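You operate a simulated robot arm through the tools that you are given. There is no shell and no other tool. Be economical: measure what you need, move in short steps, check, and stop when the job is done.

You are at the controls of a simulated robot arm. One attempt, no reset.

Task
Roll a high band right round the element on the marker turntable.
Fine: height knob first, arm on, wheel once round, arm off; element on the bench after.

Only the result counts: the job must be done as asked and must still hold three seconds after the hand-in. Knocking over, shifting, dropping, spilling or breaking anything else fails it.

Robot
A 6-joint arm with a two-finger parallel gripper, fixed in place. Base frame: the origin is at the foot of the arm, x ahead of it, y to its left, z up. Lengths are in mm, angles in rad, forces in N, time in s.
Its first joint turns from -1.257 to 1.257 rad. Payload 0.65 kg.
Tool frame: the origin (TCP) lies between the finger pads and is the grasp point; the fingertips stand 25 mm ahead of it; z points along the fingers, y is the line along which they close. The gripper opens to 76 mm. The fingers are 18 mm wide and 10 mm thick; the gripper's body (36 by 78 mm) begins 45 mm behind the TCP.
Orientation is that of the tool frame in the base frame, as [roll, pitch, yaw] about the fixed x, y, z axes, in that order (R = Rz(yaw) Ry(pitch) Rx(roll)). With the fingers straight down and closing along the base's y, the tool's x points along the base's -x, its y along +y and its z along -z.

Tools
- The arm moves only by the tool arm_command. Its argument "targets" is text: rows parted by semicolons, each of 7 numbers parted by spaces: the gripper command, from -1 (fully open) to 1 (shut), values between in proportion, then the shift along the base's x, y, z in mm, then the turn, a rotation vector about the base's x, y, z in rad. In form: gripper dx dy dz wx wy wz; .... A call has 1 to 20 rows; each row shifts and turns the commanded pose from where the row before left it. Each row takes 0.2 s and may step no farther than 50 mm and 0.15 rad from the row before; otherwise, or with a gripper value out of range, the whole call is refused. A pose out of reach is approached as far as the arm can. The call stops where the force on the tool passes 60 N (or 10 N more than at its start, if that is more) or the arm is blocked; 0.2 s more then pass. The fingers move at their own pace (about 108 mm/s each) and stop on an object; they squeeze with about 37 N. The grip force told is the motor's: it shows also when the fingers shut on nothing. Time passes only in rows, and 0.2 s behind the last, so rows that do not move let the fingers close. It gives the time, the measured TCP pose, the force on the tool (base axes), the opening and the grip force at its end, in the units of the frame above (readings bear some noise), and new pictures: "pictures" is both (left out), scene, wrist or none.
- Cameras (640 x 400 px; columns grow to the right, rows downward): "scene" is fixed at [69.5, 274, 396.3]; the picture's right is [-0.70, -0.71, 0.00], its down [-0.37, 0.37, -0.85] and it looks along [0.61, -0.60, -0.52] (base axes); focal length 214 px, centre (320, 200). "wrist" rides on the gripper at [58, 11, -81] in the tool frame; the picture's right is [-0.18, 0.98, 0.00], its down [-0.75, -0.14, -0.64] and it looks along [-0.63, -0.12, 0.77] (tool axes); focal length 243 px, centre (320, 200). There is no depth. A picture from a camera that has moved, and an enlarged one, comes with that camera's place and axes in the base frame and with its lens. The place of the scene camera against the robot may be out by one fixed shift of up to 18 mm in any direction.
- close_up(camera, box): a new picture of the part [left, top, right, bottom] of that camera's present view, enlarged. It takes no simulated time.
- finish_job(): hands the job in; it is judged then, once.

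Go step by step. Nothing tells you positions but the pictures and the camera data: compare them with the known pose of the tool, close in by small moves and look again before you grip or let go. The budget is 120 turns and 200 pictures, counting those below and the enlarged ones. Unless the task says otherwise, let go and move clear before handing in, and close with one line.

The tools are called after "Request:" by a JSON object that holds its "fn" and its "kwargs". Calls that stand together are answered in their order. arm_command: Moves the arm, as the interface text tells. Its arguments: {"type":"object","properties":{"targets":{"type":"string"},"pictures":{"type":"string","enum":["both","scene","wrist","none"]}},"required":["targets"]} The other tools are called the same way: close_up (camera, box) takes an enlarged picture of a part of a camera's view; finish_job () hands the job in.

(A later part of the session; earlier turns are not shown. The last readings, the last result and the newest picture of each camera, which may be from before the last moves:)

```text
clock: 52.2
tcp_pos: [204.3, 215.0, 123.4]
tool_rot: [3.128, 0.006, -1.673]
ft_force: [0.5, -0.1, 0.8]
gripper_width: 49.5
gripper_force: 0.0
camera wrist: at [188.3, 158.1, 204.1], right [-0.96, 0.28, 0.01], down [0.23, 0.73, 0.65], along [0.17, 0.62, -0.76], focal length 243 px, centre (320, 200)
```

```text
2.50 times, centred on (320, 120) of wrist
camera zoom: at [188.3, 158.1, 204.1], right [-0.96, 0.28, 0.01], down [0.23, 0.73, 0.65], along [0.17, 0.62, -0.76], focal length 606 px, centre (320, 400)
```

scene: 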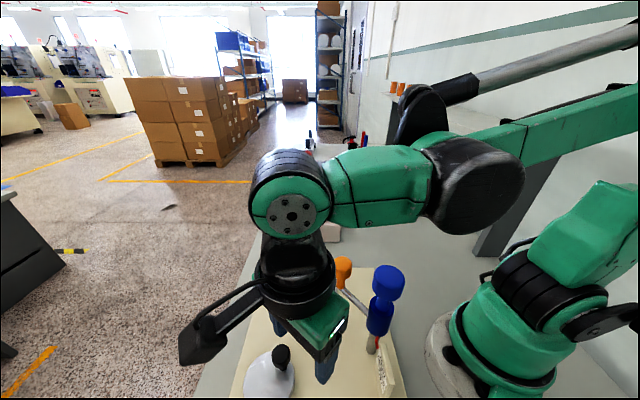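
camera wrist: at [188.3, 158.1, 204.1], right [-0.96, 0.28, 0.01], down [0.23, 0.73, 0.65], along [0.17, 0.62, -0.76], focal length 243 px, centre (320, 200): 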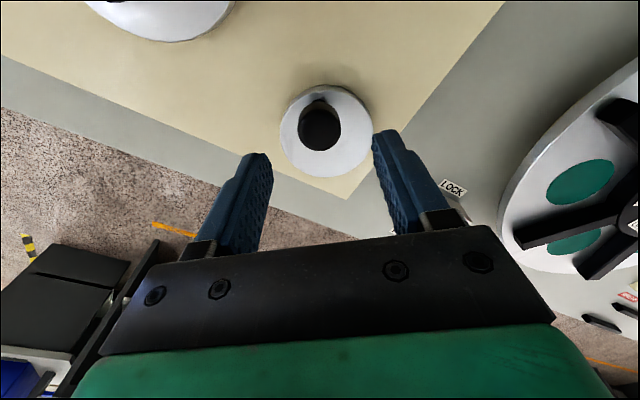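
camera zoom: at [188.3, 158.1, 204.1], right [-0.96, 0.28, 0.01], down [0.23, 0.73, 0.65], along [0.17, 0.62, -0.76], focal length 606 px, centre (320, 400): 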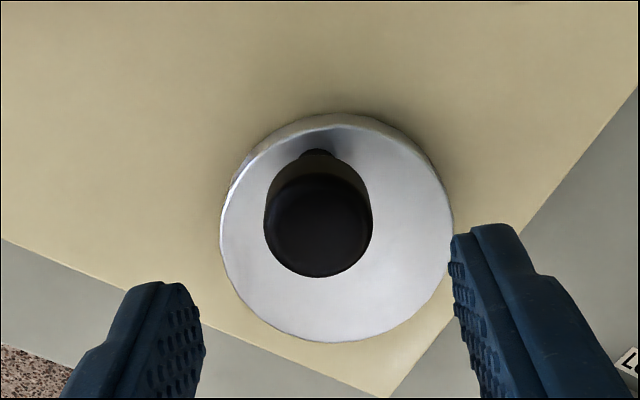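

Request:
{"fn": "arm_command", "kwargs": {"targets": "-0.3 -0.3 0.8 -20 0 0 0.15; -0.3 0 0 -20 0 0 0; -0.3 0 0 -9 0 0 0; -0.3 0 0 0 0 0 0; 1 0 0 0 0 0 0; 1 0 0 0 0 0 0; 1 0 0 0 0 0 0", "pictures": "wrist"}}

```text
clock: 53.9
tcp_pos: [205.5, 216.5, 74.4]
tool_rot: [3.128, 0.006, -1.528]
ft_force: [-0.7, 2.9, -22.0]
gripper_width: 25.8
gripper_force: 40.6
camera wrist: at [197.0, 158.1, 155.5], right [-0.99, 0.14, 0.01], down [0.12, 0.75, 0.65], along [0.08, 0.64, -0.76], focal length 243 px, centre (320, 200)
```

wrist: 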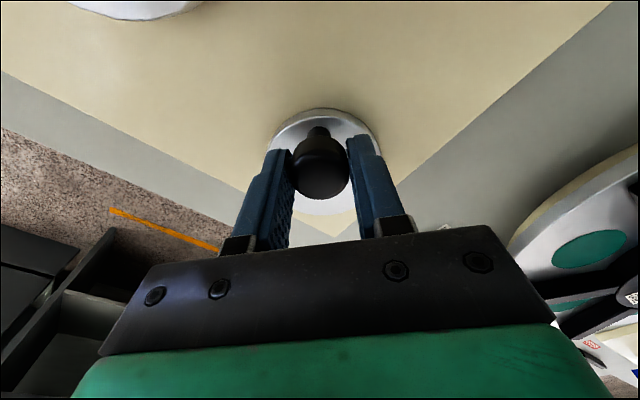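

Regripped. I'll carry on clockwise in 0.125 rad steps.

Request:
{"fn": "arm_command", "kwargs": {"targets": "1 0 0 -0.6 0 0 0; 1 -3.24 -0.24 0 0 0 -0.125; 1 -3.25 0.17 0 0 0 -0.125; 1 -3.2 0.57 0 0 0 -0.125; 1 0 0 0 0 0 0", "pictures": "none"}}

```text
clock: 55.0
tcp_pos: [193.9, 218.1, 74.0]
tool_rot: [3.127, 0.011, -1.903]
ft_force: [8.0, 28.9, -5.3]
gripper_width: 25.9
gripper_force: 41.4
```

Request:
{"fn": "arm_command", "kwargs": {"targets": "1 -2.9 1.9 0 0 0 -0.125; 1 -2.9 1.4 0 0 0 -0.125; 1 -2.7 1.75 0 0 0 -0.125; 1 -2.5 2.04 0 0 0 -0.125; 1 0 0 0 0 0 0", "pictures": "none"}}

```text
clock: 56.2
tcp_pos: [183.4, 223.3, 74.2]
tool_rot: [3.129, 0.009, -2.402]
ft_force: [21.0, 14.8, 13.0]
gripper_width: 25.8
gripper_force: 40.6
```

Request:
{"fn": "arm_command", "kwargs": {"targets": "1 -1.6 2.8 0 0 0 -0.125; 1 -1.9 2.55 0 0 0 -0.125; 1 -1.55 2.75 0 0 0 -0.125; 1 -1.2 2.95 0 0 0 -0.125; 1 0 0 0 0 0 0", "pictures": "none"}}

Request:
{"fn": "close_up", "kwargs": {"camera": "scene", "box": [260, 230, 400, 350]}}

```text
clock: 57.5
tcp_pos: [176.9, 235.9, 73.7]
tool_rot: [3.13, 0.008, -2.902]
ft_force: [26.6, 3.7, -13.2]
gripper_width: 25.8
gripper_force: 41.2
```

```text
3.33 times, centred on (330, 290) of scene
camera zoom: at [69.6, 274.0, 396.3], right [-0.7, -0.71, 0.0], down [-0.37, 0.37, -0.85], along [0.61, -0.6, -0.52], focal length 715 px, centre (287, -100)
```

zoom: 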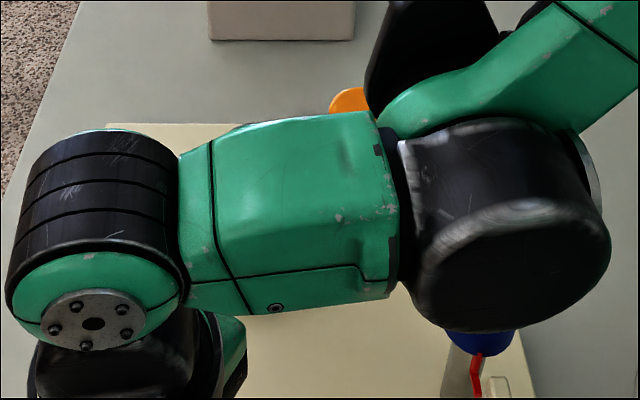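

Request:
{"fn": "arm_command", "kwargs": {"targets": "1 0.1 3.2 0 0 0 -0.125; 1 -0.4 3.15 0 0 0 -0.125; 1 0 3.2 0 0 0 -0.125; 1 0.4 3.15 0 0 0 -0.125; 1 0 0 0 0 0 0", "pictures": "none"}}

```text
clock: 58.6
tcp_pos: [176.7, 248.1, 72.8]
tool_rot: [3.129, 0.003, 2.882]
ft_force: [-1.7, 13.8, 10.1]
gripper_width: 25.9
gripper_force: 40.2
```

Request:
{"fn": "arm_command", "kwargs": {"targets": "1 0.74 3.1 0 0 0 -0.125; 1 1.13 3.0 0 0 0 -0.125; 1 1.5 2.85 0 0 0 -0.125; 1 1.85 2.6 0 0 0 -0.125; 1 0 0 0 0 0 0", "pictures": "none"}}

```text
clock: 59.9
tcp_pos: [183.3, 259.3, 74.5]
tool_rot: [3.128, 0.008, 2.381]
ft_force: [10.9, 2.4, -8.1]
gripper_width: 25.7
gripper_force: 41.1
```

Request:
{"fn": "arm_command", "kwargs": {"targets": "1 2.3 2.3 0 0 0 -0.125; 1 2.45 2.1 0 0 0 -0.125; 1 2.7 1.8 0 0 0 -0.125; 1 2.9 1.4 0 0 0 -0.125; 1 0 0 0 0 0 0", "pictures": "none"}}

```text
clock: 61.0
tcp_pos: [193.0, 268.1, 75.1]
tool_rot: [3.128, 0.007, 1.881]
ft_force: [-1.7, 9.7, -10.1]
gripper_width: 25.5
gripper_force: 41.0
```

Request:
{"fn": "arm_command", "kwargs": {"targets": "1 3.0 0.9 0 0 0 -0.125; 1 3.15 0.6 0 0 0 -0.125; 1 0 0 0 0 0 0"}}

Request:
{"fn": "close_up", "kwargs": {"camera": "wrist", "box": [340, 120, 640, 260]}}

```text
clock: 61.9
tcp_pos: [198.3, 267.6, 74.3]
tool_rot: [3.13, 0.005, 1.629]
ft_force: [-12.0, 13.3, -0.8]
gripper_width: 25.3
gripper_force: 41.1
camera wrist: at [204.6, 328.5, 155.5], right [0.99, -0.12, 0.01], down [-0.1, -0.76, 0.64], along [-0.07, -0.64, -0.76], focal length 243 px, centre (320, 200)
```

scene: 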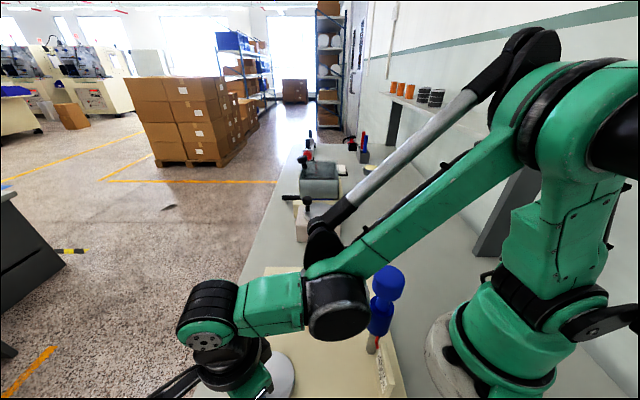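
wrist: 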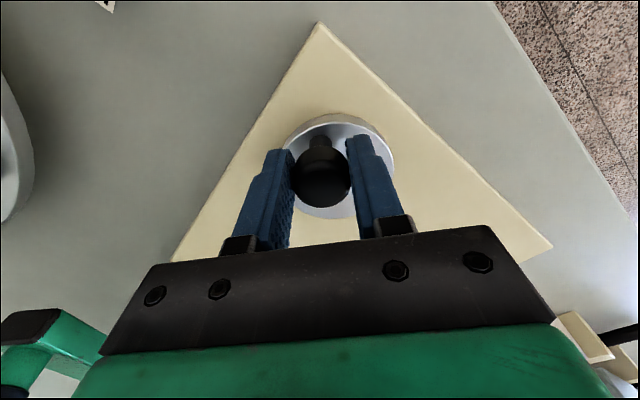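

```text
2.13 times, centred on (490, 190) of wrist
camera zoom: at [204.6, 328.5, 155.5], right [0.99, -0.12, 0.01], down [-0.1, -0.76, 0.64], along [-0.07, -0.64, -0.76], focal length 518 px, centre (-43, 221)
```

zoom: 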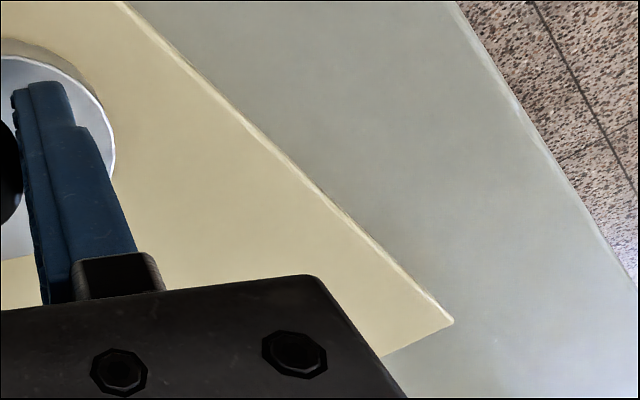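

About 300° done. I'll release, rise, rotate the tool half a turn and regrip.

Request:
{"fn": "arm_command", "kwargs": {"targets": "-0.3 0 -0.3 0 0 0 0; -0.3 0 0 0 0 0 0; -0.3 0 0 0 0 0 0; -0.3 0 0 30 0 0 0; -0.3 0 0 30 0 0 0.148; -0.3 0 0 0 0 0 0.148; -0.3 0 0 0 0 0 0.148; -0.3 0 0 0 0 0 0.148; -0.3 0 0 0 0 0 0.148; -0.3 0 0 0 0 0 0.148; -0.3 0 0 0 0 0 0.148; -0.3 0 0 0 0 0 0.148; -0.3 0 0 0 0 0 0.148; -0.3 0 0 0 0 0 0.148; -0.3 0 0 0 0 0 0.148; -0.3 0 0 0 0 0 0.148", "pictures": "none"}}

Request:
{"fn": "arm_command", "kwargs": {"targets": "-0.3 0 0 0 0 0 0.15; -0.3 0 0 0 0 0 0.15; -0.3 0 0 0 0 0 0.15; -0.3 0 0 0 0 0 0.15; -0.3 0 0 0 0 0 0.15; -0.3 0 0 0 0 0 0.15; -0.3 0 0 0 0 0 0.15; -0.3 0 0 0 0 0 0.15; -0.3 0 0 0 0 0 0.15; -0.3 0 0 0 0 0 0", "pictures": "wrist"}}

Request:
{"fn": "close_up", "kwargs": {"camera": "wrist", "box": [200, 40, 440, 200]}}

Request:
{"fn": "close_up", "kwargs": {"camera": "scene", "box": [280, 250, 400, 340]}}

```text
clock: 65.2
tcp_pos: [197.8, 267.4, 134.4]
tool_rot: [3.127, 0.005, -2.872]
ft_force: [0.5, 0.1, 0.4]
gripper_width: 49.4
gripper_force: 0.0
```

```text
clock: 67.5
tcp_pos: [199.2, 267.2, 135.1]
tool_rot: [3.128, 0.006, -1.522]
ft_force: [-0.2, -0.3, -0.6]
gripper_width: 49.3
gripper_force: 0.0
camera wrist: at [191.8, 209.2, 215.4], right [-0.99, 0.14, 0.01], down [0.11, 0.76, 0.65], along [0.08, 0.64, -0.76], focal length 243 px, centre (320, 200)
```

wrist: 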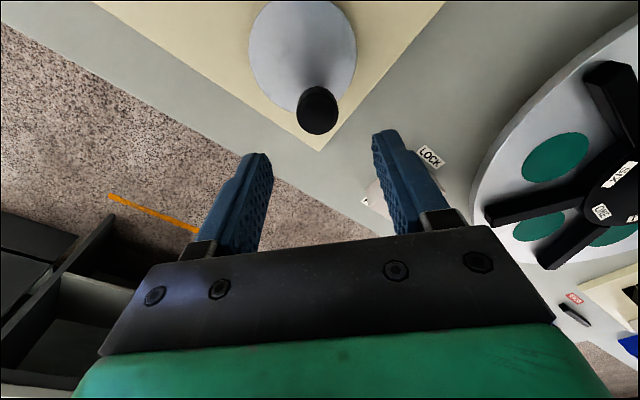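

```text
2.50 times, centred on (320, 120) of wrist
camera zoom: at [191.8, 209.2, 215.4], right [-0.99, 0.14, 0.01], down [0.11, 0.76, 0.65], along [0.08, 0.64, -0.76], focal length 606 px, centre (320, 400)
```

zoom: 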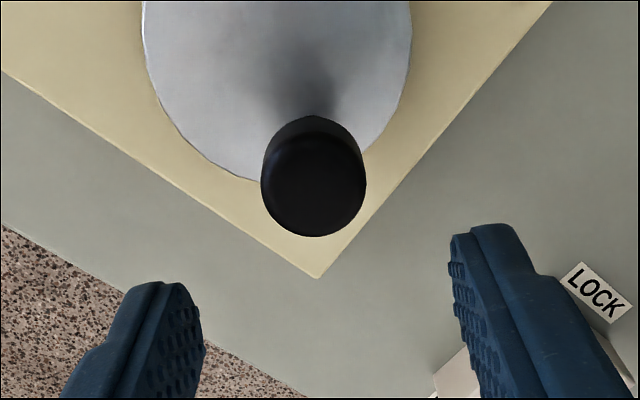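

```text
4.44 times, centred on (340, 295) of scene
camera zoom: at [69.5, 274.0, 396.3], right [-0.7, -0.71, 0.0], down [-0.37, 0.37, -0.85], along [0.61, -0.6, -0.52], focal length 953 px, centre (231, -222)
```

zoom: 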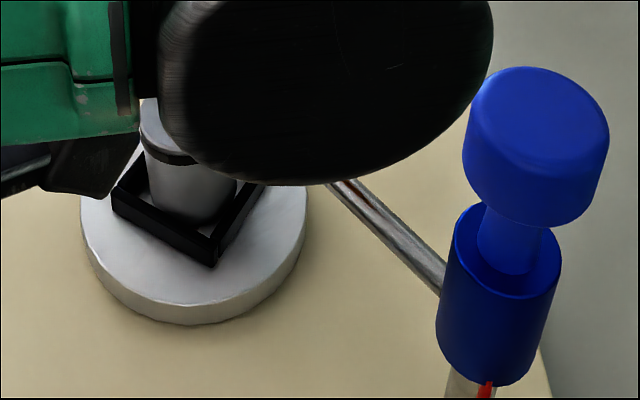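

A clear dark band shows near the element's top. I'll go down on the crank knob again and finish the turn with a little overlap.

Request:
{"fn": "arm_command", "kwargs": {"targets": "-0.3 0 -1 -30 0 0 0; -0.3 0 0 -30 0 0 0; -0.3 0 0 0 0 0 0; 1 0 0 0 0 0 0; 1 0 0 0 0 0 0; 1 0 0 0 0 0 0; 1 3.2 0.25 0 0 0 -0.125; 1 3.22 -0.2 0 0 0 -0.125; 1 0 0 0 0 0 0", "pictures": "wrist"}}

```text
clock: 69.5
tcp_pos: [204.4, 266.4, 75.0]
tool_rot: [3.128, 0.008, -1.777]
ft_force: [-3.7, 0.9, 27.0]
gripper_width: 25.3
gripper_force: 40.7
camera wrist: at [183.4, 211.9, 155.6], right [-0.92, 0.38, 0.02], down [0.3, 0.7, 0.65], along [0.24, 0.6, -0.76], focal length 243 px, centre (320, 200)
```

wrist: 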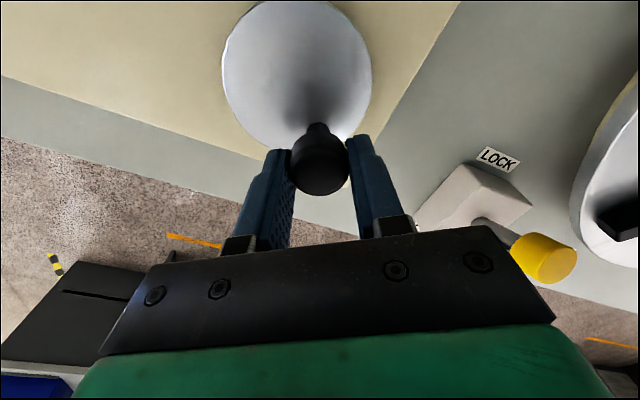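

Request:
{"fn": "arm_command", "kwargs": {"targets": "1 3.15 -0.58 0 0 0 -0.125; 1 3.05 -0.97 0 0 0 -0.125; 1 2.9 -1.34 0 0 0 -0.125; 1 2.71 -1.7 0 0 0 -0.125; 1 0 0 0 0 0 0", "pictures": "none"}}

```text
clock: 70.7
tcp_pos: [216.7, 263.7, 74.2]
tool_rot: [3.127, 0.009, -2.277]
ft_force: [3.7, 20.0, -18.9]
gripper_width: 25.3
gripper_force: 40.8
```

Request:
{"fn": "arm_command", "kwargs": {"targets": "1 2.8 -1.6 0 0 0 -0.125; 1 2.21 -2.31 0 0 0 -0.125; 1 1.9 -2.57 0 0 0 -0.125; 1 1.57 -2.79 0 0 0 -0.125; 1 1.21 -2.96 0 0 0 -0.125; 1 0 0 0 0 0 0", "pictures": "wrist"}}

Request:
{"fn": "close_up", "kwargs": {"camera": "scene", "box": [270, 250, 390, 340]}}

```text
clock: 72.0
tcp_pos: [227.7, 251.9, 73.6]
tool_rot: [3.124, 0.013, -2.902]
ft_force: [23.9, 31.4, 4.3]
gripper_width: 25.0
gripper_force: 40.3
camera wrist: at [167.6, 247.2, 155.2], right [-0.05, 1.0, 0.02], down [0.76, 0.03, 0.65], along [0.65, 0.05, -0.76], focal length 243 px, centre (320, 200)
```

wrist: 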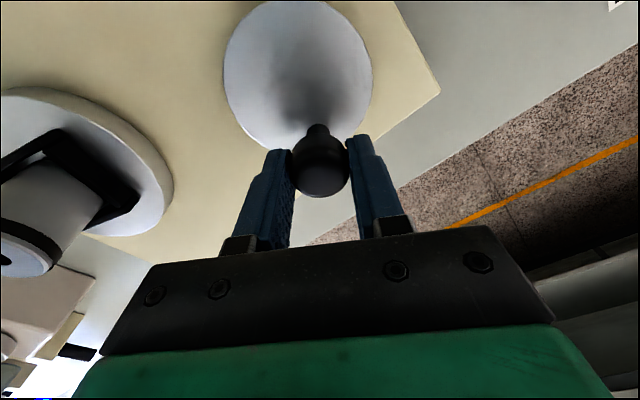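

```text
4.44 times, centred on (330, 295) of scene
camera zoom: at [69.6, 274.0, 396.3], right [-0.7, -0.71, 0.0], down [-0.37, 0.37, -0.85], along [0.61, -0.6, -0.52], focal length 953 px, centre (276, -222)
```

zoom: 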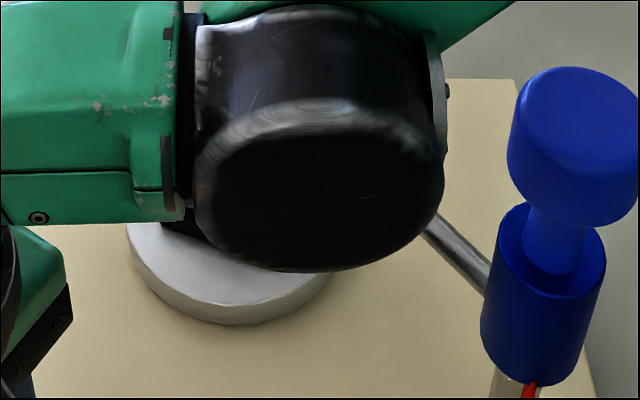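

The wheel is back past its start with about 16° of overlap, and the band is dark. I'll let go, rise, and go back above the orange knob.

Request:
{"fn": "arm_command", "kwargs": {"targets": "-0.3 0.7 0.7 0 0 0 0; -0.3 0 0 0 0 0 0; -0.3 0 0 0 0 0 0; -0.3 0 0 30 0 0 0; -0.3 0 0 50 0 0 0; -0.3 0 0 50 0 0 0; -0.3 0 0 40 0 0 0.1; -0.3 -3 -19 0 0 0 0.14; -0.3 -3 -19 0 0 0 0.14; -0.3 -3 -19 0 0 0 0.14; -0.3 -3 -19 0 0 0 0.14; -0.3 -3 -19 0 0 0 0.14; -0.3 -3 -19 0 0 0 0.14; -0.3 -3 -19 0 0 0 0.13; -0.3 -3 -20 0 0 0 0.13; -0.3 0 0 0 0 0 0"}}

Request:
{"fn": "close_up", "kwargs": {"camera": "wrist", "box": [200, 20, 440, 200]}}

Request:
{"fn": "close_up", "kwargs": {"camera": "scene", "box": [280, 245, 360, 325]}}

```text
clock: 75.5
tcp_pos: [201.6, 96.8, 245.9]
tool_rot: [3.127, 0.005, -1.697]
ft_force: [0.1, 0.6, -0.5]
gripper_width: 49.4
gripper_force: 0.0
camera wrist: at [184.9, 40.5, 325.7], right [-0.95, 0.31, 0.01], down [0.24, 0.72, 0.65], along [0.19, 0.62, -0.76], focal length 243 px, centre (320, 200)
```

scene: 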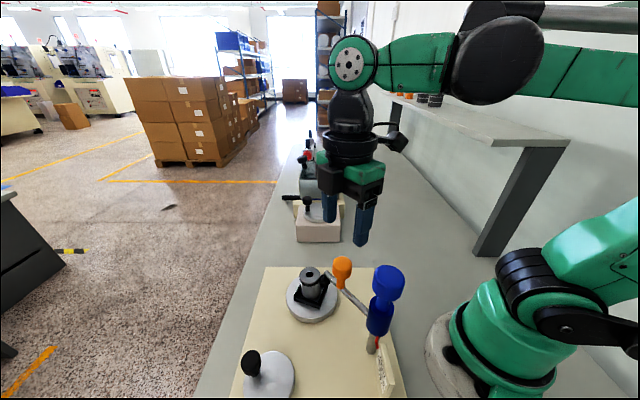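
wrist: 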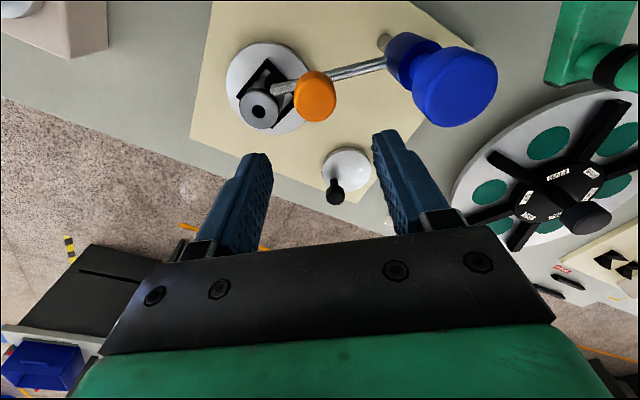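

```text
2.22 times, centred on (320, 110) of wrist
camera zoom: at [184.9, 40.5, 325.7], right [-0.95, 0.31, 0.01], down [0.24, 0.72, 0.65], along [0.19, 0.62, -0.76], focal length 539 px, centre (320, 400)
```

zoom: 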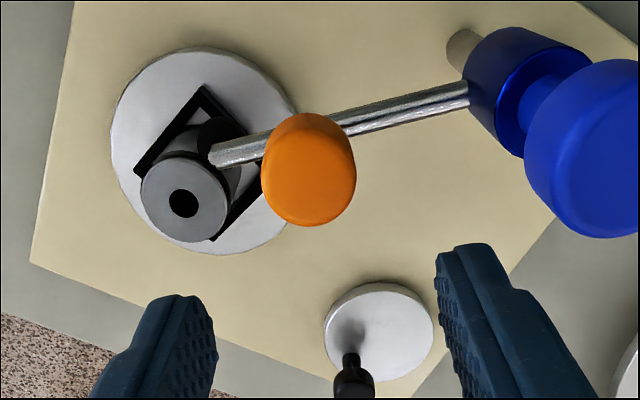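

```text
5.00 times, centred on (320, 285) of scene
camera zoom: at [69.5, 274.0, 396.3], right [-0.7, -0.71, 0.0], down [-0.37, 0.37, -0.85], along [0.61, -0.6, -0.52], focal length 1072 px, centre (320, -225)
```

zoom: 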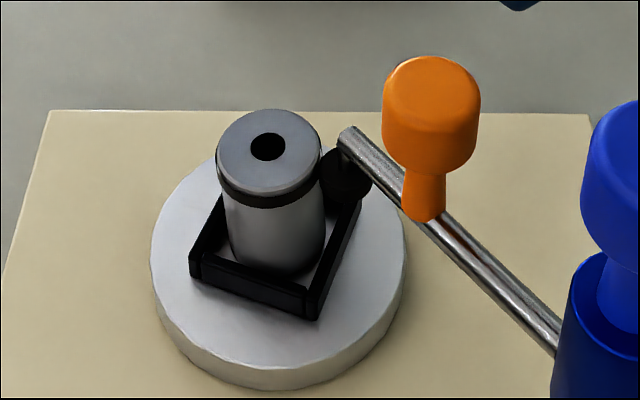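

The band runs round the top with no gap visible from here. Now arm off: I'll go down on the orange knob and grip it.

Request:
{"fn": "arm_command", "kwargs": {"targets": "-0.3 2 0.8 -40 0 0 0; -0.3 0 0 -35 0 0 0; -0.3 0 0 0 0 0 0", "pictures": "wrist"}}

Request:
{"fn": "close_up", "kwargs": {"camera": "wrist", "box": [200, 60, 440, 220]}}

```text
clock: 76.2
tcp_pos: [204.9, 99.8, 169.3]
tool_rot: [3.127, 0.006, -1.7]
ft_force: [0.3, 0.3, 0.2]
gripper_width: 49.3
gripper_force: 0.0
camera wrist: at [187.6, 43.1, 250.5], right [-0.95, 0.31, 0.01], down [0.24, 0.72, 0.65], along [0.19, 0.62, -0.76], focal length 243 px, centre (320, 200)
```

wrist: 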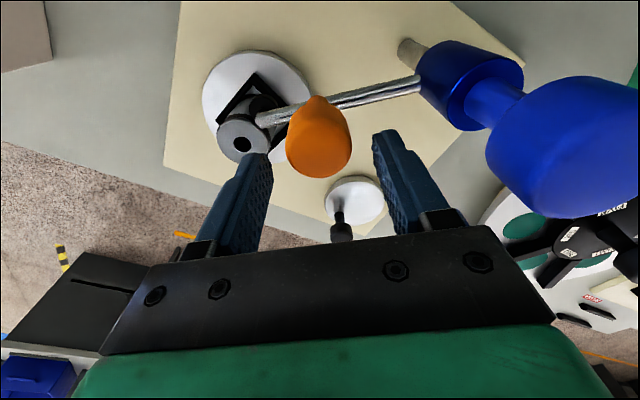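

```text
2.50 times, centred on (320, 140) of wrist
camera zoom: at [187.6, 43.1, 250.5], right [-0.95, 0.31, 0.01], down [0.24, 0.72, 0.65], along [0.19, 0.62, -0.76], focal length 606 px, centre (320, 350)
```

zoom: 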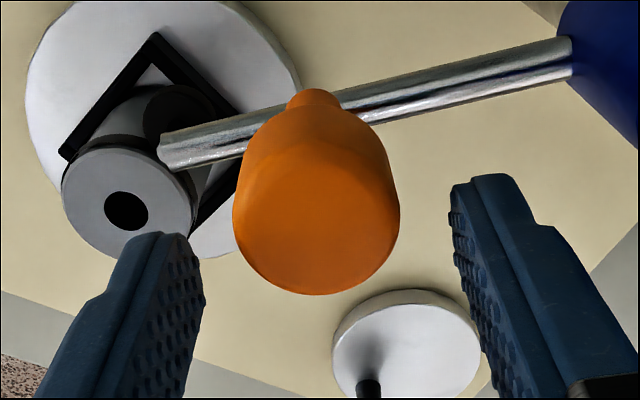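

Request:
{"fn": "arm_command", "kwargs": {"targets": "-0.3 -0.5 -0.8 -31 0 0 0; -0.3 0 0 0 0 0 0; 1 0 0 0 0 0 0; 1 0 0 0 0 0 0; 1 0 0 0 0 0 0; 1 -0.3 -2 0 0 0 -0.025; 1 -0.2 -3 0 0 0 -0.04; 1 0 0 0 0 0 0", "pictures": "wrist"}}

```text
clock: 78.0
tcp_pos: [203.6, 93.8, 139.9]
tool_rot: [3.125, 0.007, -1.764]
ft_force: [-28.0, 6.4, 3.6]
gripper_width: 29.1
gripper_force: 43.5
camera wrist: at [182.9, 38.2, 219.9], right [-0.93, 0.37, 0.02], down [0.29, 0.71, 0.65], along [0.23, 0.6, -0.76], focal length 243 px, centre (320, 200)
```

wrist: 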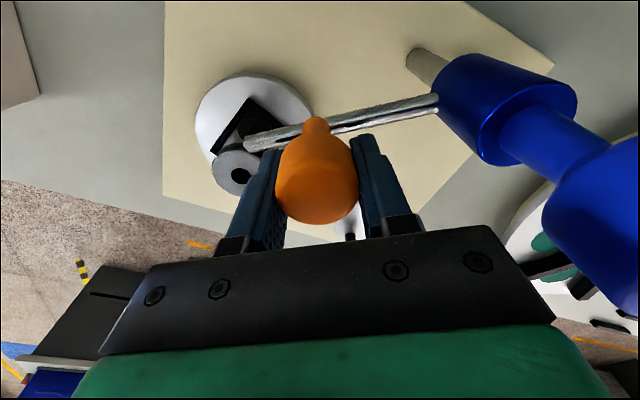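

Request:
{"fn": "arm_command", "kwargs": {"targets": "1 -2.3 -7.6 -0.3 0 0 -0.1; 1 -2.24 -7.52 0 0 0 -0.1; 1 0 0 0 0 0 0", "pictures": "none"}}

```text
clock: 78.8
tcp_pos: [201.1, 76.9, 138.9]
tool_rot: [3.134, 0.007, -1.966]
ft_force: [13.8, -4.9, 2.2]
gripper_width: 28.7
gripper_force: 43.5
```

Request:
{"fn": "arm_command", "kwargs": {"targets": "1 -2.8 -7.3 0 0 0 -0.1; 1 -3.6 -6.95 0 0 0 -0.1; 1 0 0 0 0 0 0", "pictures": "none"}}

```text
clock: 79.7
tcp_pos: [194.5, 61.7, 138.0]
tool_rot: [3.136, 0.008, -2.166]
ft_force: [35.2, -26.0, 3.5]
gripper_width: 29.0
gripper_force: 43.0
```

Request:
{"fn": "arm_command", "kwargs": {"targets": "1 1.1 -0.7 0 0 0 0; 1 -3.9 -6.6 0 0 0 -0.1; 1 -4.6 -6.2 0 0 0 -0.1; 1 0 0 0 0 0 0", "pictures": "none"}}

```text
clock: 80.7
tcp_pos: [185.7, 49.2, 138.0]
tool_rot: [3.123, 0.006, -2.365]
ft_force: [-10.0, 8.5, 1.6]
gripper_width: 29.1
gripper_force: 43.0
```

Request:
{"fn": "arm_command", "kwargs": {"targets": "1 -5.5 -5.5 0 0 0 -0.1; 1 0 0 0 0 0 0; -0.3 0 0 0 0 0 0; -0.3 0 0 0 0 0 0; -0.3 0 0 20 0 0 0; -0.3 0 0 40 0 0 0; -0.3 0 0 45 0 0 0"}}

Request:
{"fn": "close_up", "kwargs": {"camera": "scene", "box": [270, 245, 410, 365]}}

```text
clock: 82.2
tcp_pos: [182.7, 43.4, 243.0]
tool_rot: [3.126, 0.006, -2.466]
ft_force: [0.0, 0.5, -0.3]
gripper_width: 49.3
gripper_force: 0.0
camera wrist: at [130.4, 14.5, 323.2], right [-0.47, 0.88, 0.01], down [0.68, 0.35, 0.65], along [0.56, 0.31, -0.76], focal length 243 px, centre (320, 200)
```

scene: 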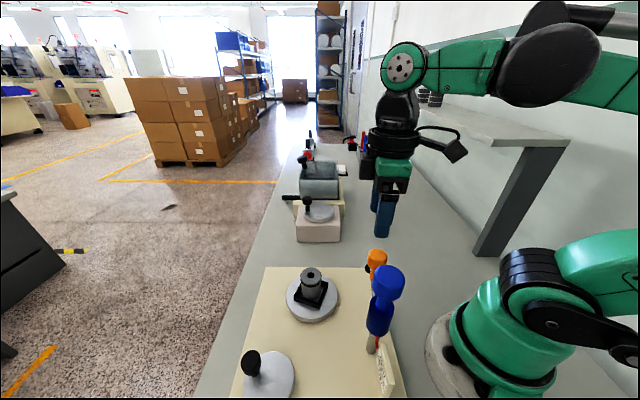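
wrist: 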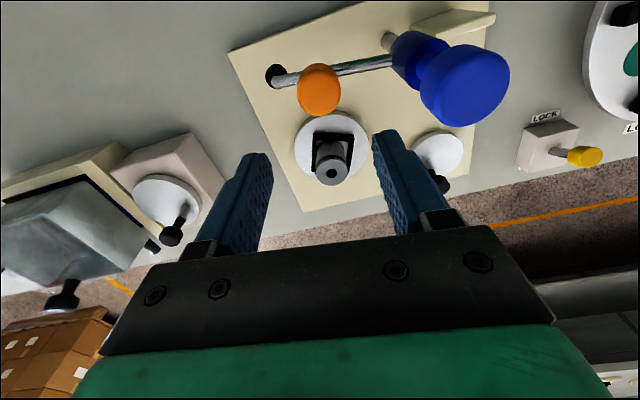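

```text
3.33 times, centred on (340, 305) of scene
camera zoom: at [69.5, 274.0, 396.3], right [-0.7, -0.71, 0.0], down [-0.37, 0.37, -0.85], along [0.61, -0.6, -0.52], focal length 715 px, centre (253, -150)
```

zoom: 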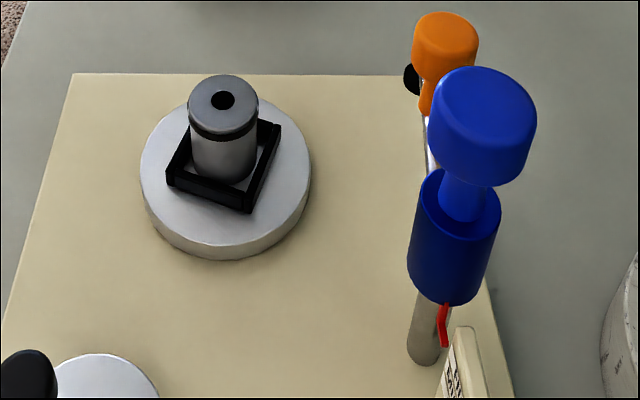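

The arm is back off and the pointer is still at HIGH. Last is the element, so I'll move over it with the gripper open and look.

Request:
{"fn": "arm_command", "kwargs": {"targets": "-1 20 16 0 0 0 0; -1 20 16 0 0 0 0; -1 20 16 -20 0 0 0; -1 19 15 -30 0 0 0; -1 0 0 -30 0 0 0; -1 0 0 0 0 0 0"}}

Request:
{"fn": "close_up", "kwargs": {"camera": "wrist", "box": [200, 20, 440, 200]}}

```text
clock: 83.7
tcp_pos: [262.5, 107.1, 163.8]
tool_rot: [3.127, 0.007, -2.465]
ft_force: [-0.4, 0.3, -0.7]
gripper_width: 76.0
gripper_force: 0.1
camera wrist: at [209.1, 78.6, 244.0], right [-0.47, 0.88, 0.01], down [0.68, 0.35, 0.65], along [0.56, 0.31, -0.76], focal length 243 px, centre (320, 200)
```

scene: 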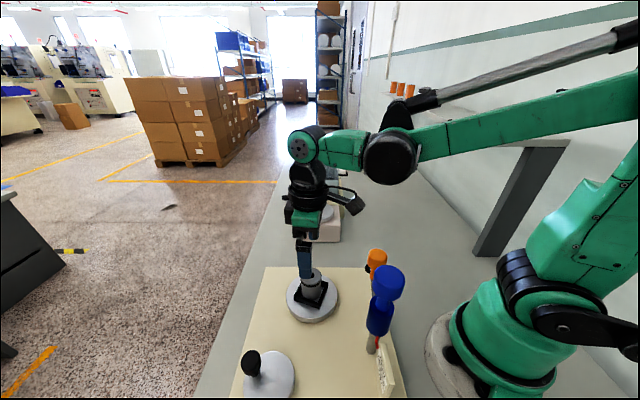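
wrist: 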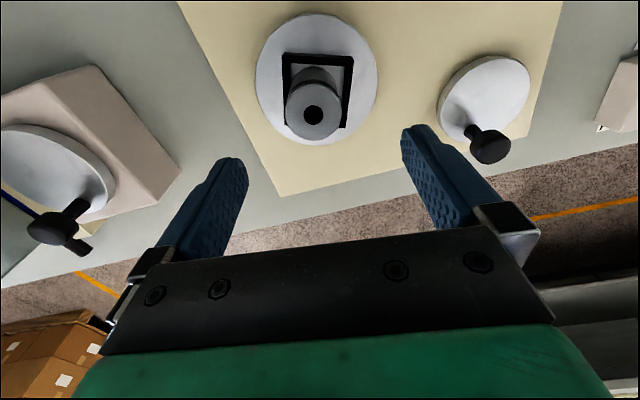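

```text
2.22 times, centred on (320, 110) of wrist
camera zoom: at [209.1, 78.6, 244.0], right [-0.47, 0.88, 0.01], down [0.68, 0.35, 0.65], along [0.56, 0.31, -0.76], focal length 539 px, centre (320, 400)
```

zoom: 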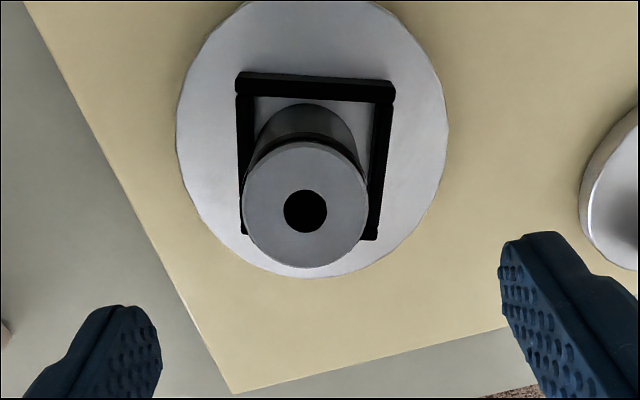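

Request:
{"fn": "arm_command", "kwargs": {"targets": "-1 2 -1.4 -25 0 0 0; -1 0 0 -22 0 0 0; -1 0 0 0 0 0 0"}}

Request:
{"fn": "close_up", "kwargs": {"camera": "wrist", "box": [180, 60, 460, 240]}}

Request:
{"fn": "close_up", "kwargs": {"camera": "scene", "box": [270, 230, 370, 330]}}

```text
clock: 84.5
tcp_pos: [260.7, 106.0, 117.9]
tool_rot: [3.128, 0.004, -2.464]
ft_force: [0.2, -0.4, 0.8]
gripper_width: 76.3
gripper_force: 0.1
camera wrist: at [208.8, 77.4, 198.5], right [-0.47, 0.88, 0.01], down [0.68, 0.35, 0.65], along [0.56, 0.31, -0.76], focal length 243 px, centre (320, 200)
```

scene: 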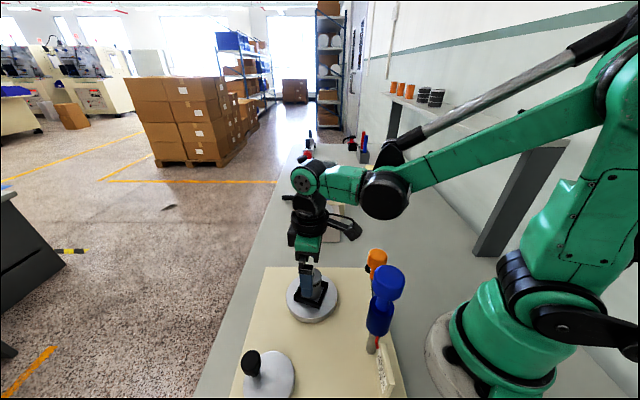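
wrist: 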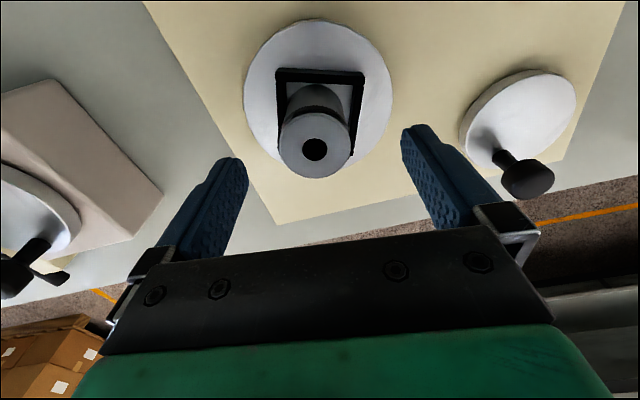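

```text
2.22 times, centred on (320, 150) of wrist
camera zoom: at [208.8, 77.4, 198.5], right [-0.47, 0.88, 0.01], down [0.68, 0.35, 0.65], along [0.56, 0.31, -0.76], focal length 539 px, centre (320, 311)
```

zoom: 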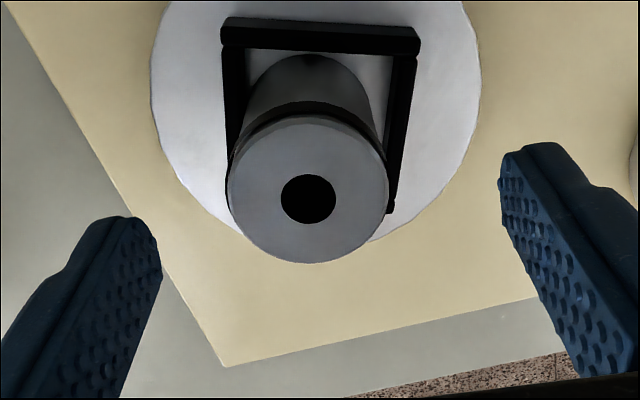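

```text
4.00 times, centred on (320, 280) of scene
camera zoom: at [69.5, 274.0, 396.3], right [-0.7, -0.71, 0.0], down [-0.37, 0.37, -0.85], along [0.61, -0.6, -0.52], focal length 858 px, centre (320, -120)
```

zoom: 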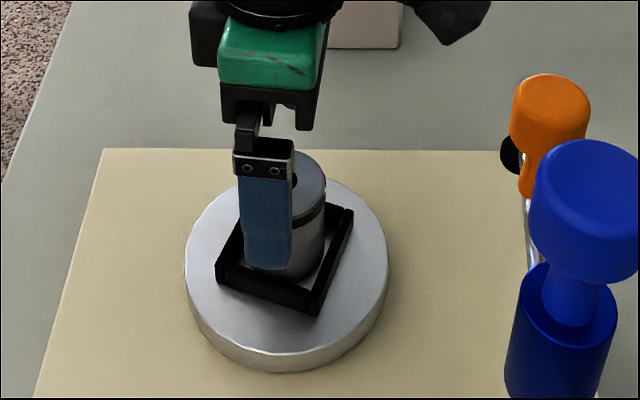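

Request:
{"fn": "arm_command", "kwargs": {"targets": "-1 3.3 -0.7 0 0 0 0; -1 0 0 -16 0 0 0; -1 0 0 -18 0 0 0; -1 0 0 0 0 0 0"}}

Request:
{"fn": "close_up", "kwargs": {"camera": "wrist", "box": [180, 60, 460, 240]}}

Request:
{"fn": "close_up", "kwargs": {"camera": "scene", "box": [270, 230, 370, 330]}}

```text
clock: 85.5
tcp_pos: [264.4, 104.5, 82.2]
tool_rot: [3.129, 0.007, -2.464]
ft_force: [-0.3, -0.7, -0.2]
gripper_width: 75.9
gripper_force: 0.0
camera wrist: at [212.7, 76.3, 163.6], right [-0.47, 0.88, 0.01], down [0.68, 0.35, 0.65], along [0.56, 0.31, -0.76], focal length 243 px, centre (320, 200)
```

scene: 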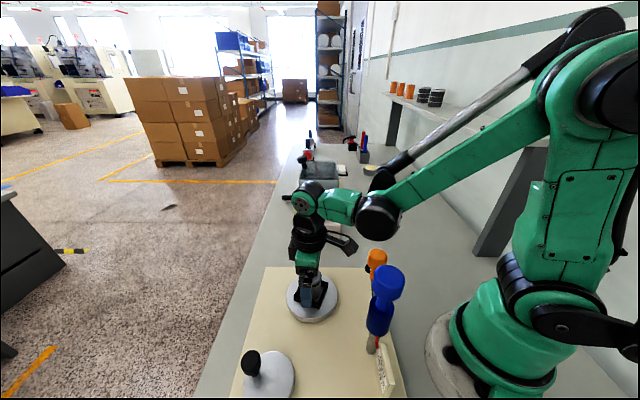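
wrist: 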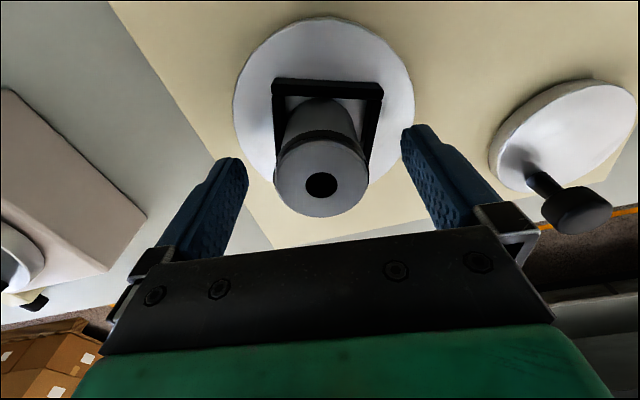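

```text
2.22 times, centred on (320, 150) of wrist
camera zoom: at [212.7, 76.3, 163.6], right [-0.47, 0.88, 0.01], down [0.68, 0.35, 0.65], along [0.56, 0.31, -0.76], focal length 539 px, centre (320, 311)
```

zoom: 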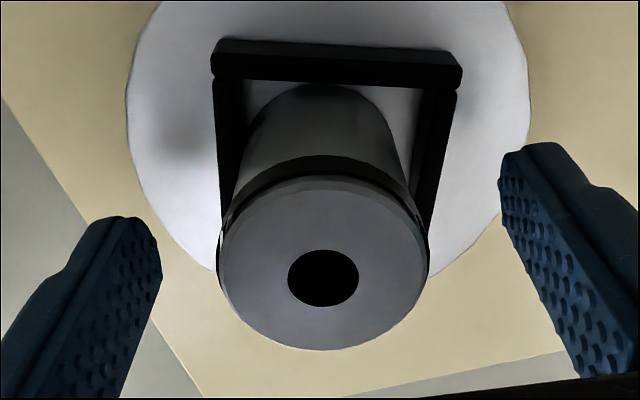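

```text
4.00 times, centred on (320, 280) of scene
camera zoom: at [69.5, 274.0, 396.3], right [-0.7, -0.71, 0.0], down [-0.37, 0.37, -0.85], along [0.61, -0.6, -0.52], focal length 858 px, centre (320, -120)
```

zoom: 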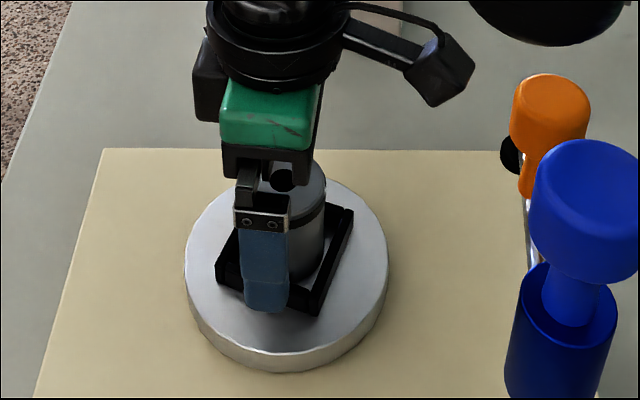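

The element top is level with the TCP and centred; tips at z 57 should clear the holder walls. Closing.

Request:
{"fn": "arm_command", "kwargs": {"targets": "1 0 0 0 0 0 0; 1 0 0 0 0 0 0; 1 0 0 0 0 0 0", "pictures": "wrist"}}

Request:
{"fn": "close_up", "kwargs": {"camera": "scene", "box": [270, 230, 370, 330]}}

```text
clock: 86.2
tcp_pos: [263.2, 105.3, 82.6]
tool_rot: [3.128, 0.008, -2.465]
ft_force: [-1.6, 2.8, 2.0]
gripper_width: 36.8
gripper_force: 36.9
camera wrist: at [212.7, 76.4, 163.8], right [-0.47, 0.88, 0.02], down [0.68, 0.35, 0.65], along [0.56, 0.32, -0.76], focal length 243 px, centre (320, 200)
```

wrist: 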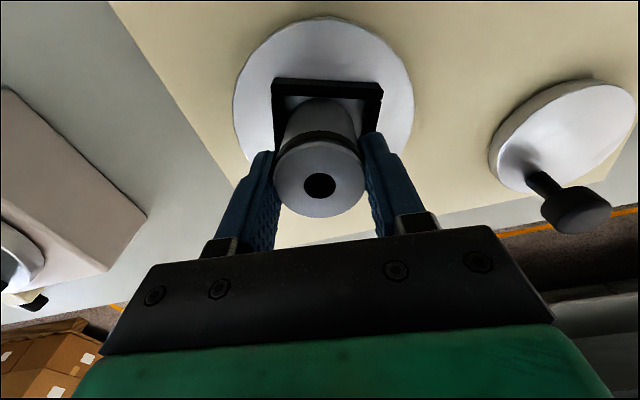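

```text
4.00 times, centred on (320, 280) of scene
camera zoom: at [69.5, 274.0, 396.3], right [-0.7, -0.71, 0.0], down [-0.37, 0.37, -0.85], along [0.61, -0.6, -0.52], focal length 858 px, centre (320, -120)
```

zoom: 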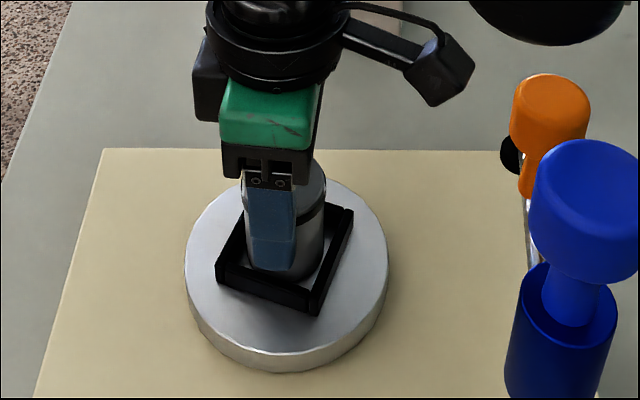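

Element gripped at 36.8 mm. Lifting straight up.

Request:
{"fn": "arm_command", "kwargs": {"targets": "1 0 0 10 0 0 0; 1 0 0 20 0 0 0; 1 0 0 35 0 0 0; 1 0 0 35 0 0 0; 1 0 0 30 0 0 0; 1 0 0 0 0 0 0"}}

Request:
{"fn": "close_up", "kwargs": {"camera": "scene", "box": [260, 180, 380, 320]}}

```text
clock: 87.7
tcp_pos: [263.9, 106.2, 214.3]
tool_rot: [3.127, 0.006, -2.464]
ft_force: [0.6, -0.5, -0.3]
gripper_width: 36.7
gripper_force: 37.0
camera wrist: at [211.5, 77.9, 294.7], right [-0.47, 0.88, 0.01], down [0.68, 0.35, 0.65], along [0.56, 0.31, -0.76], focal length 243 px, centre (320, 200)
```

scene: 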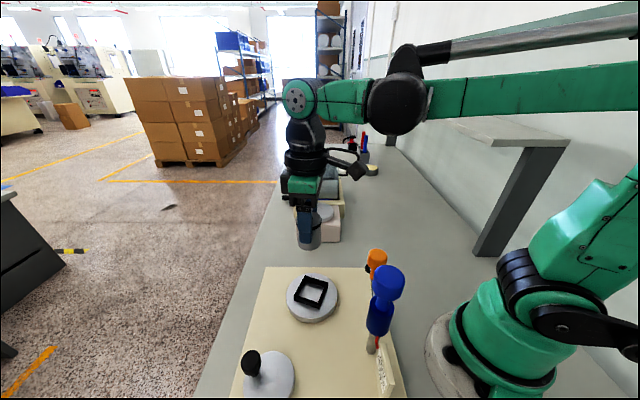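
wrist: 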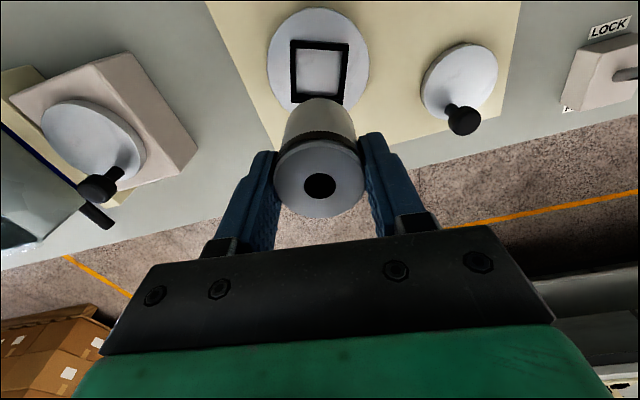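

```text
2.86 times, centred on (320, 250) of scene
camera zoom: at [69.5, 274.0, 396.3], right [-0.7, -0.71, 0.0], down [-0.37, 0.37, -0.85], along [0.61, -0.6, -0.52], focal length 613 px, centre (320, 57)
```

zoom: 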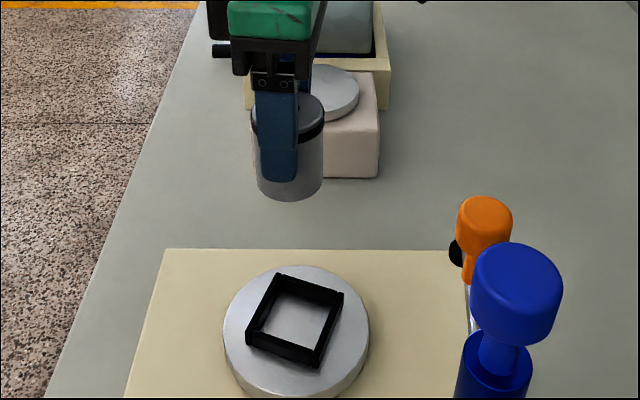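

The element is out. I'll carry it to the clear bench area near (250,-100).

Request:
{"fn": "arm_command", "kwargs": {"targets": "1 -3 -30 0 0 0 0; 1 -3 -42 0 0 0 0; 1 -3 -42 0 0 0 0; 1 -3 -42 0 0 0 0; 1 -2 -30 0 0 0 0; 1 0 -20 0 0 0 0; 1 0 0 -40 0 0 0; 1 0 0 -40 0 0 0; 1 0 0 0 0 0 0"}}

Request:
{"fn": "close_up", "kwargs": {"camera": "scene", "box": [320, 170, 440, 280]}}

```text
clock: 89.7
tcp_pos: [247.0, -100.2, 133.9]
tool_rot: [3.128, 0.006, -2.463]
ft_force: [-0.4, 0.0, -0.9]
gripper_width: 36.9
gripper_force: 37.1
camera wrist: at [195.1, -128.6, 214.4], right [-0.47, 0.88, 0.01], down [0.68, 0.35, 0.65], along [0.56, 0.31, -0.76], focal length 243 px, centre (320, 200)
```

scene: 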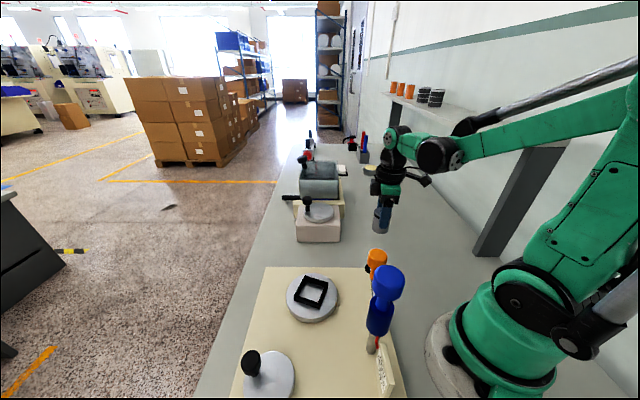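
wrist: 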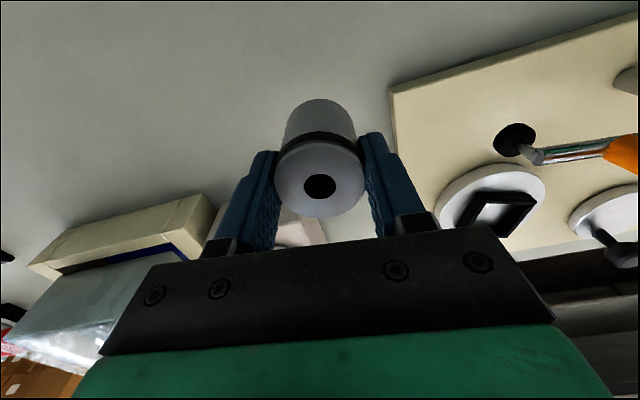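

```text
3.64 times, centred on (380, 225) of scene
camera zoom: at [69.5, 274.0, 396.3], right [-0.7, -0.71, 0.0], down [-0.37, 0.37, -0.85], along [0.61, -0.6, -0.52], focal length 780 px, centre (102, 109)
```

zoom: 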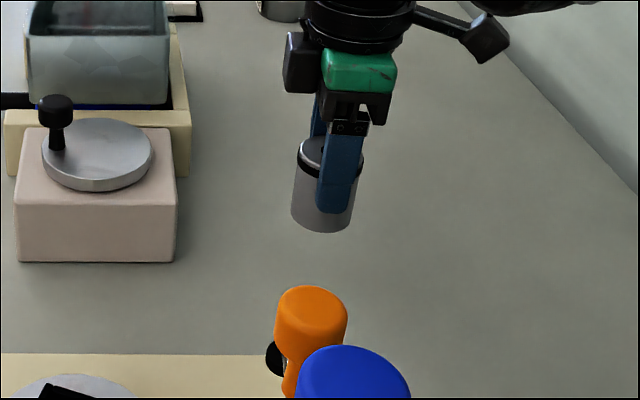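

The area is clear. I'll lower, then feel for the bench in small steps.

Request:
{"fn": "arm_command", "kwargs": {"targets": "1 0 0 -25 0 0 0; 1 0 0 -15 0 0 0; 1 0 0 0 0 0 0", "pictures": "none"}}

Request:
{"fn": "close_up", "kwargs": {"camera": "scene", "box": [340, 190, 420, 250]}}

```text
clock: 90.5
tcp_pos: [248.4, -100.4, 91.9]
tool_rot: [3.127, 0.009, -2.464]
ft_force: [0.9, 0.0, -0.6]
gripper_width: 36.6
gripper_force: 36.6
```

```text
6.67 times, centred on (380, 220) of scene
camera zoom: at [69.5, 274.0, 396.3], right [-0.7, -0.71, 0.0], down [-0.37, 0.37, -0.85], along [0.61, -0.6, -0.52], focal length 1430 px, centre (-80, 67)
```

zoom: 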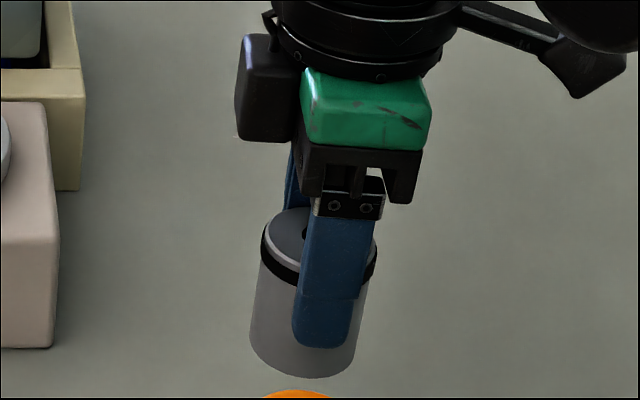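

Request:
{"fn": "arm_command", "kwargs": {"targets": "1 0 0 -3 0 0 0; 1 0 0 -3 0 0 0; 1 0 0 0 0 0 0", "pictures": "none"}}

```text
clock: 91.2
tcp_pos: [249.6, -100.5, 85.5]
tool_rot: [3.128, 0.007, -2.464]
ft_force: [0.0, 0.8, -1.8]
gripper_width: 36.7
gripper_force: 37.4
```

Request:
{"fn": "arm_command", "kwargs": {"targets": "1 0 0 -2 0 0 0; 1 0 0 -2 0 0 0; 1 0 0 0 0 0 0", "pictures": "none"}}

Request:
{"fn": "close_up", "kwargs": {"camera": "wrist", "box": [240, 60, 400, 220]}}

```text
clock: 92.0
tcp_pos: [250.2, -100.7, 81.3]
tool_rot: [3.127, 0.007, -2.465]
ft_force: [0.0, 0.7, -0.7]
gripper_width: 36.7
gripper_force: 37.0
```

```text
2.50 times, centred on (320, 140) of wrist
camera zoom: at [198.7, -128.8, 162.9], right [-0.47, 0.88, 0.01], down [0.68, 0.35, 0.65], along [0.56, 0.31, -0.76], focal length 606 px, centre (320, 350)
```

zoom: 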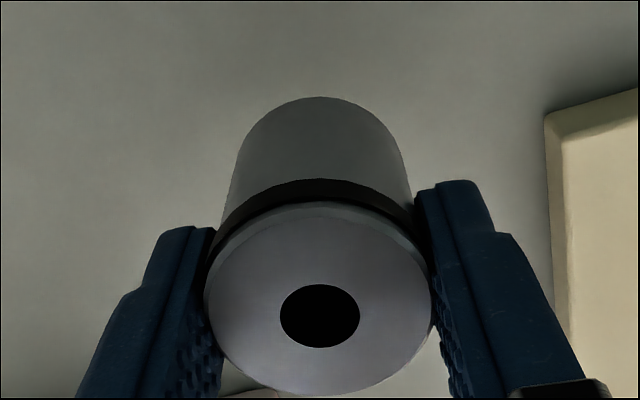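

Request:
{"fn": "arm_command", "kwargs": {"targets": "1 0 0 -2 0 0 0; 1 0 0 -2 0 0 0; 1 0 0 -2 0 0 0; 1 0 0 0 0 0 0", "pictures": "none"}}

Request:
{"fn": "close_up", "kwargs": {"camera": "scene", "box": [340, 200, 420, 260]}}

```text
clock: 93.0
tcp_pos: [251.2, -100.4, 77.0]
tool_rot: [3.126, 0.007, -2.465]
ft_force: [0.1, -0.1, -0.8]
gripper_width: 36.5
gripper_force: 37.4
```

```text
6.67 times, centred on (380, 230) of scene
camera zoom: at [69.6, 274.0, 396.3], right [-0.7, -0.71, 0.0], down [-0.37, 0.37, -0.85], along [0.61, -0.6, -0.52], focal length 1430 px, centre (-80, 0)
```

zoom: 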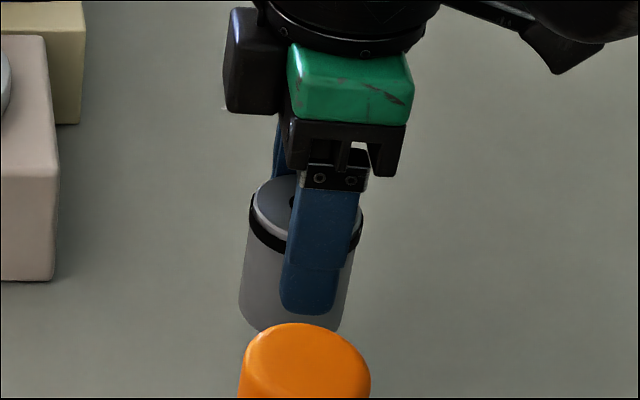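

Request:
{"fn": "arm_command", "kwargs": {"targets": "1 0 0 -2 0 0 0; 1 0 0 -2 0 0 0; 1 0 0 -2 0 0 0; 1 0 0 0 0 0 0", "pictures": "none"}}

```text
clock: 94.0
tcp_pos: [250.9, -100.9, 70.0]
tool_rot: [3.127, 0.008, -2.464]
ft_force: [-0.5, -1.6, -0.7]
gripper_width: 36.4
gripper_force: 36.5
```

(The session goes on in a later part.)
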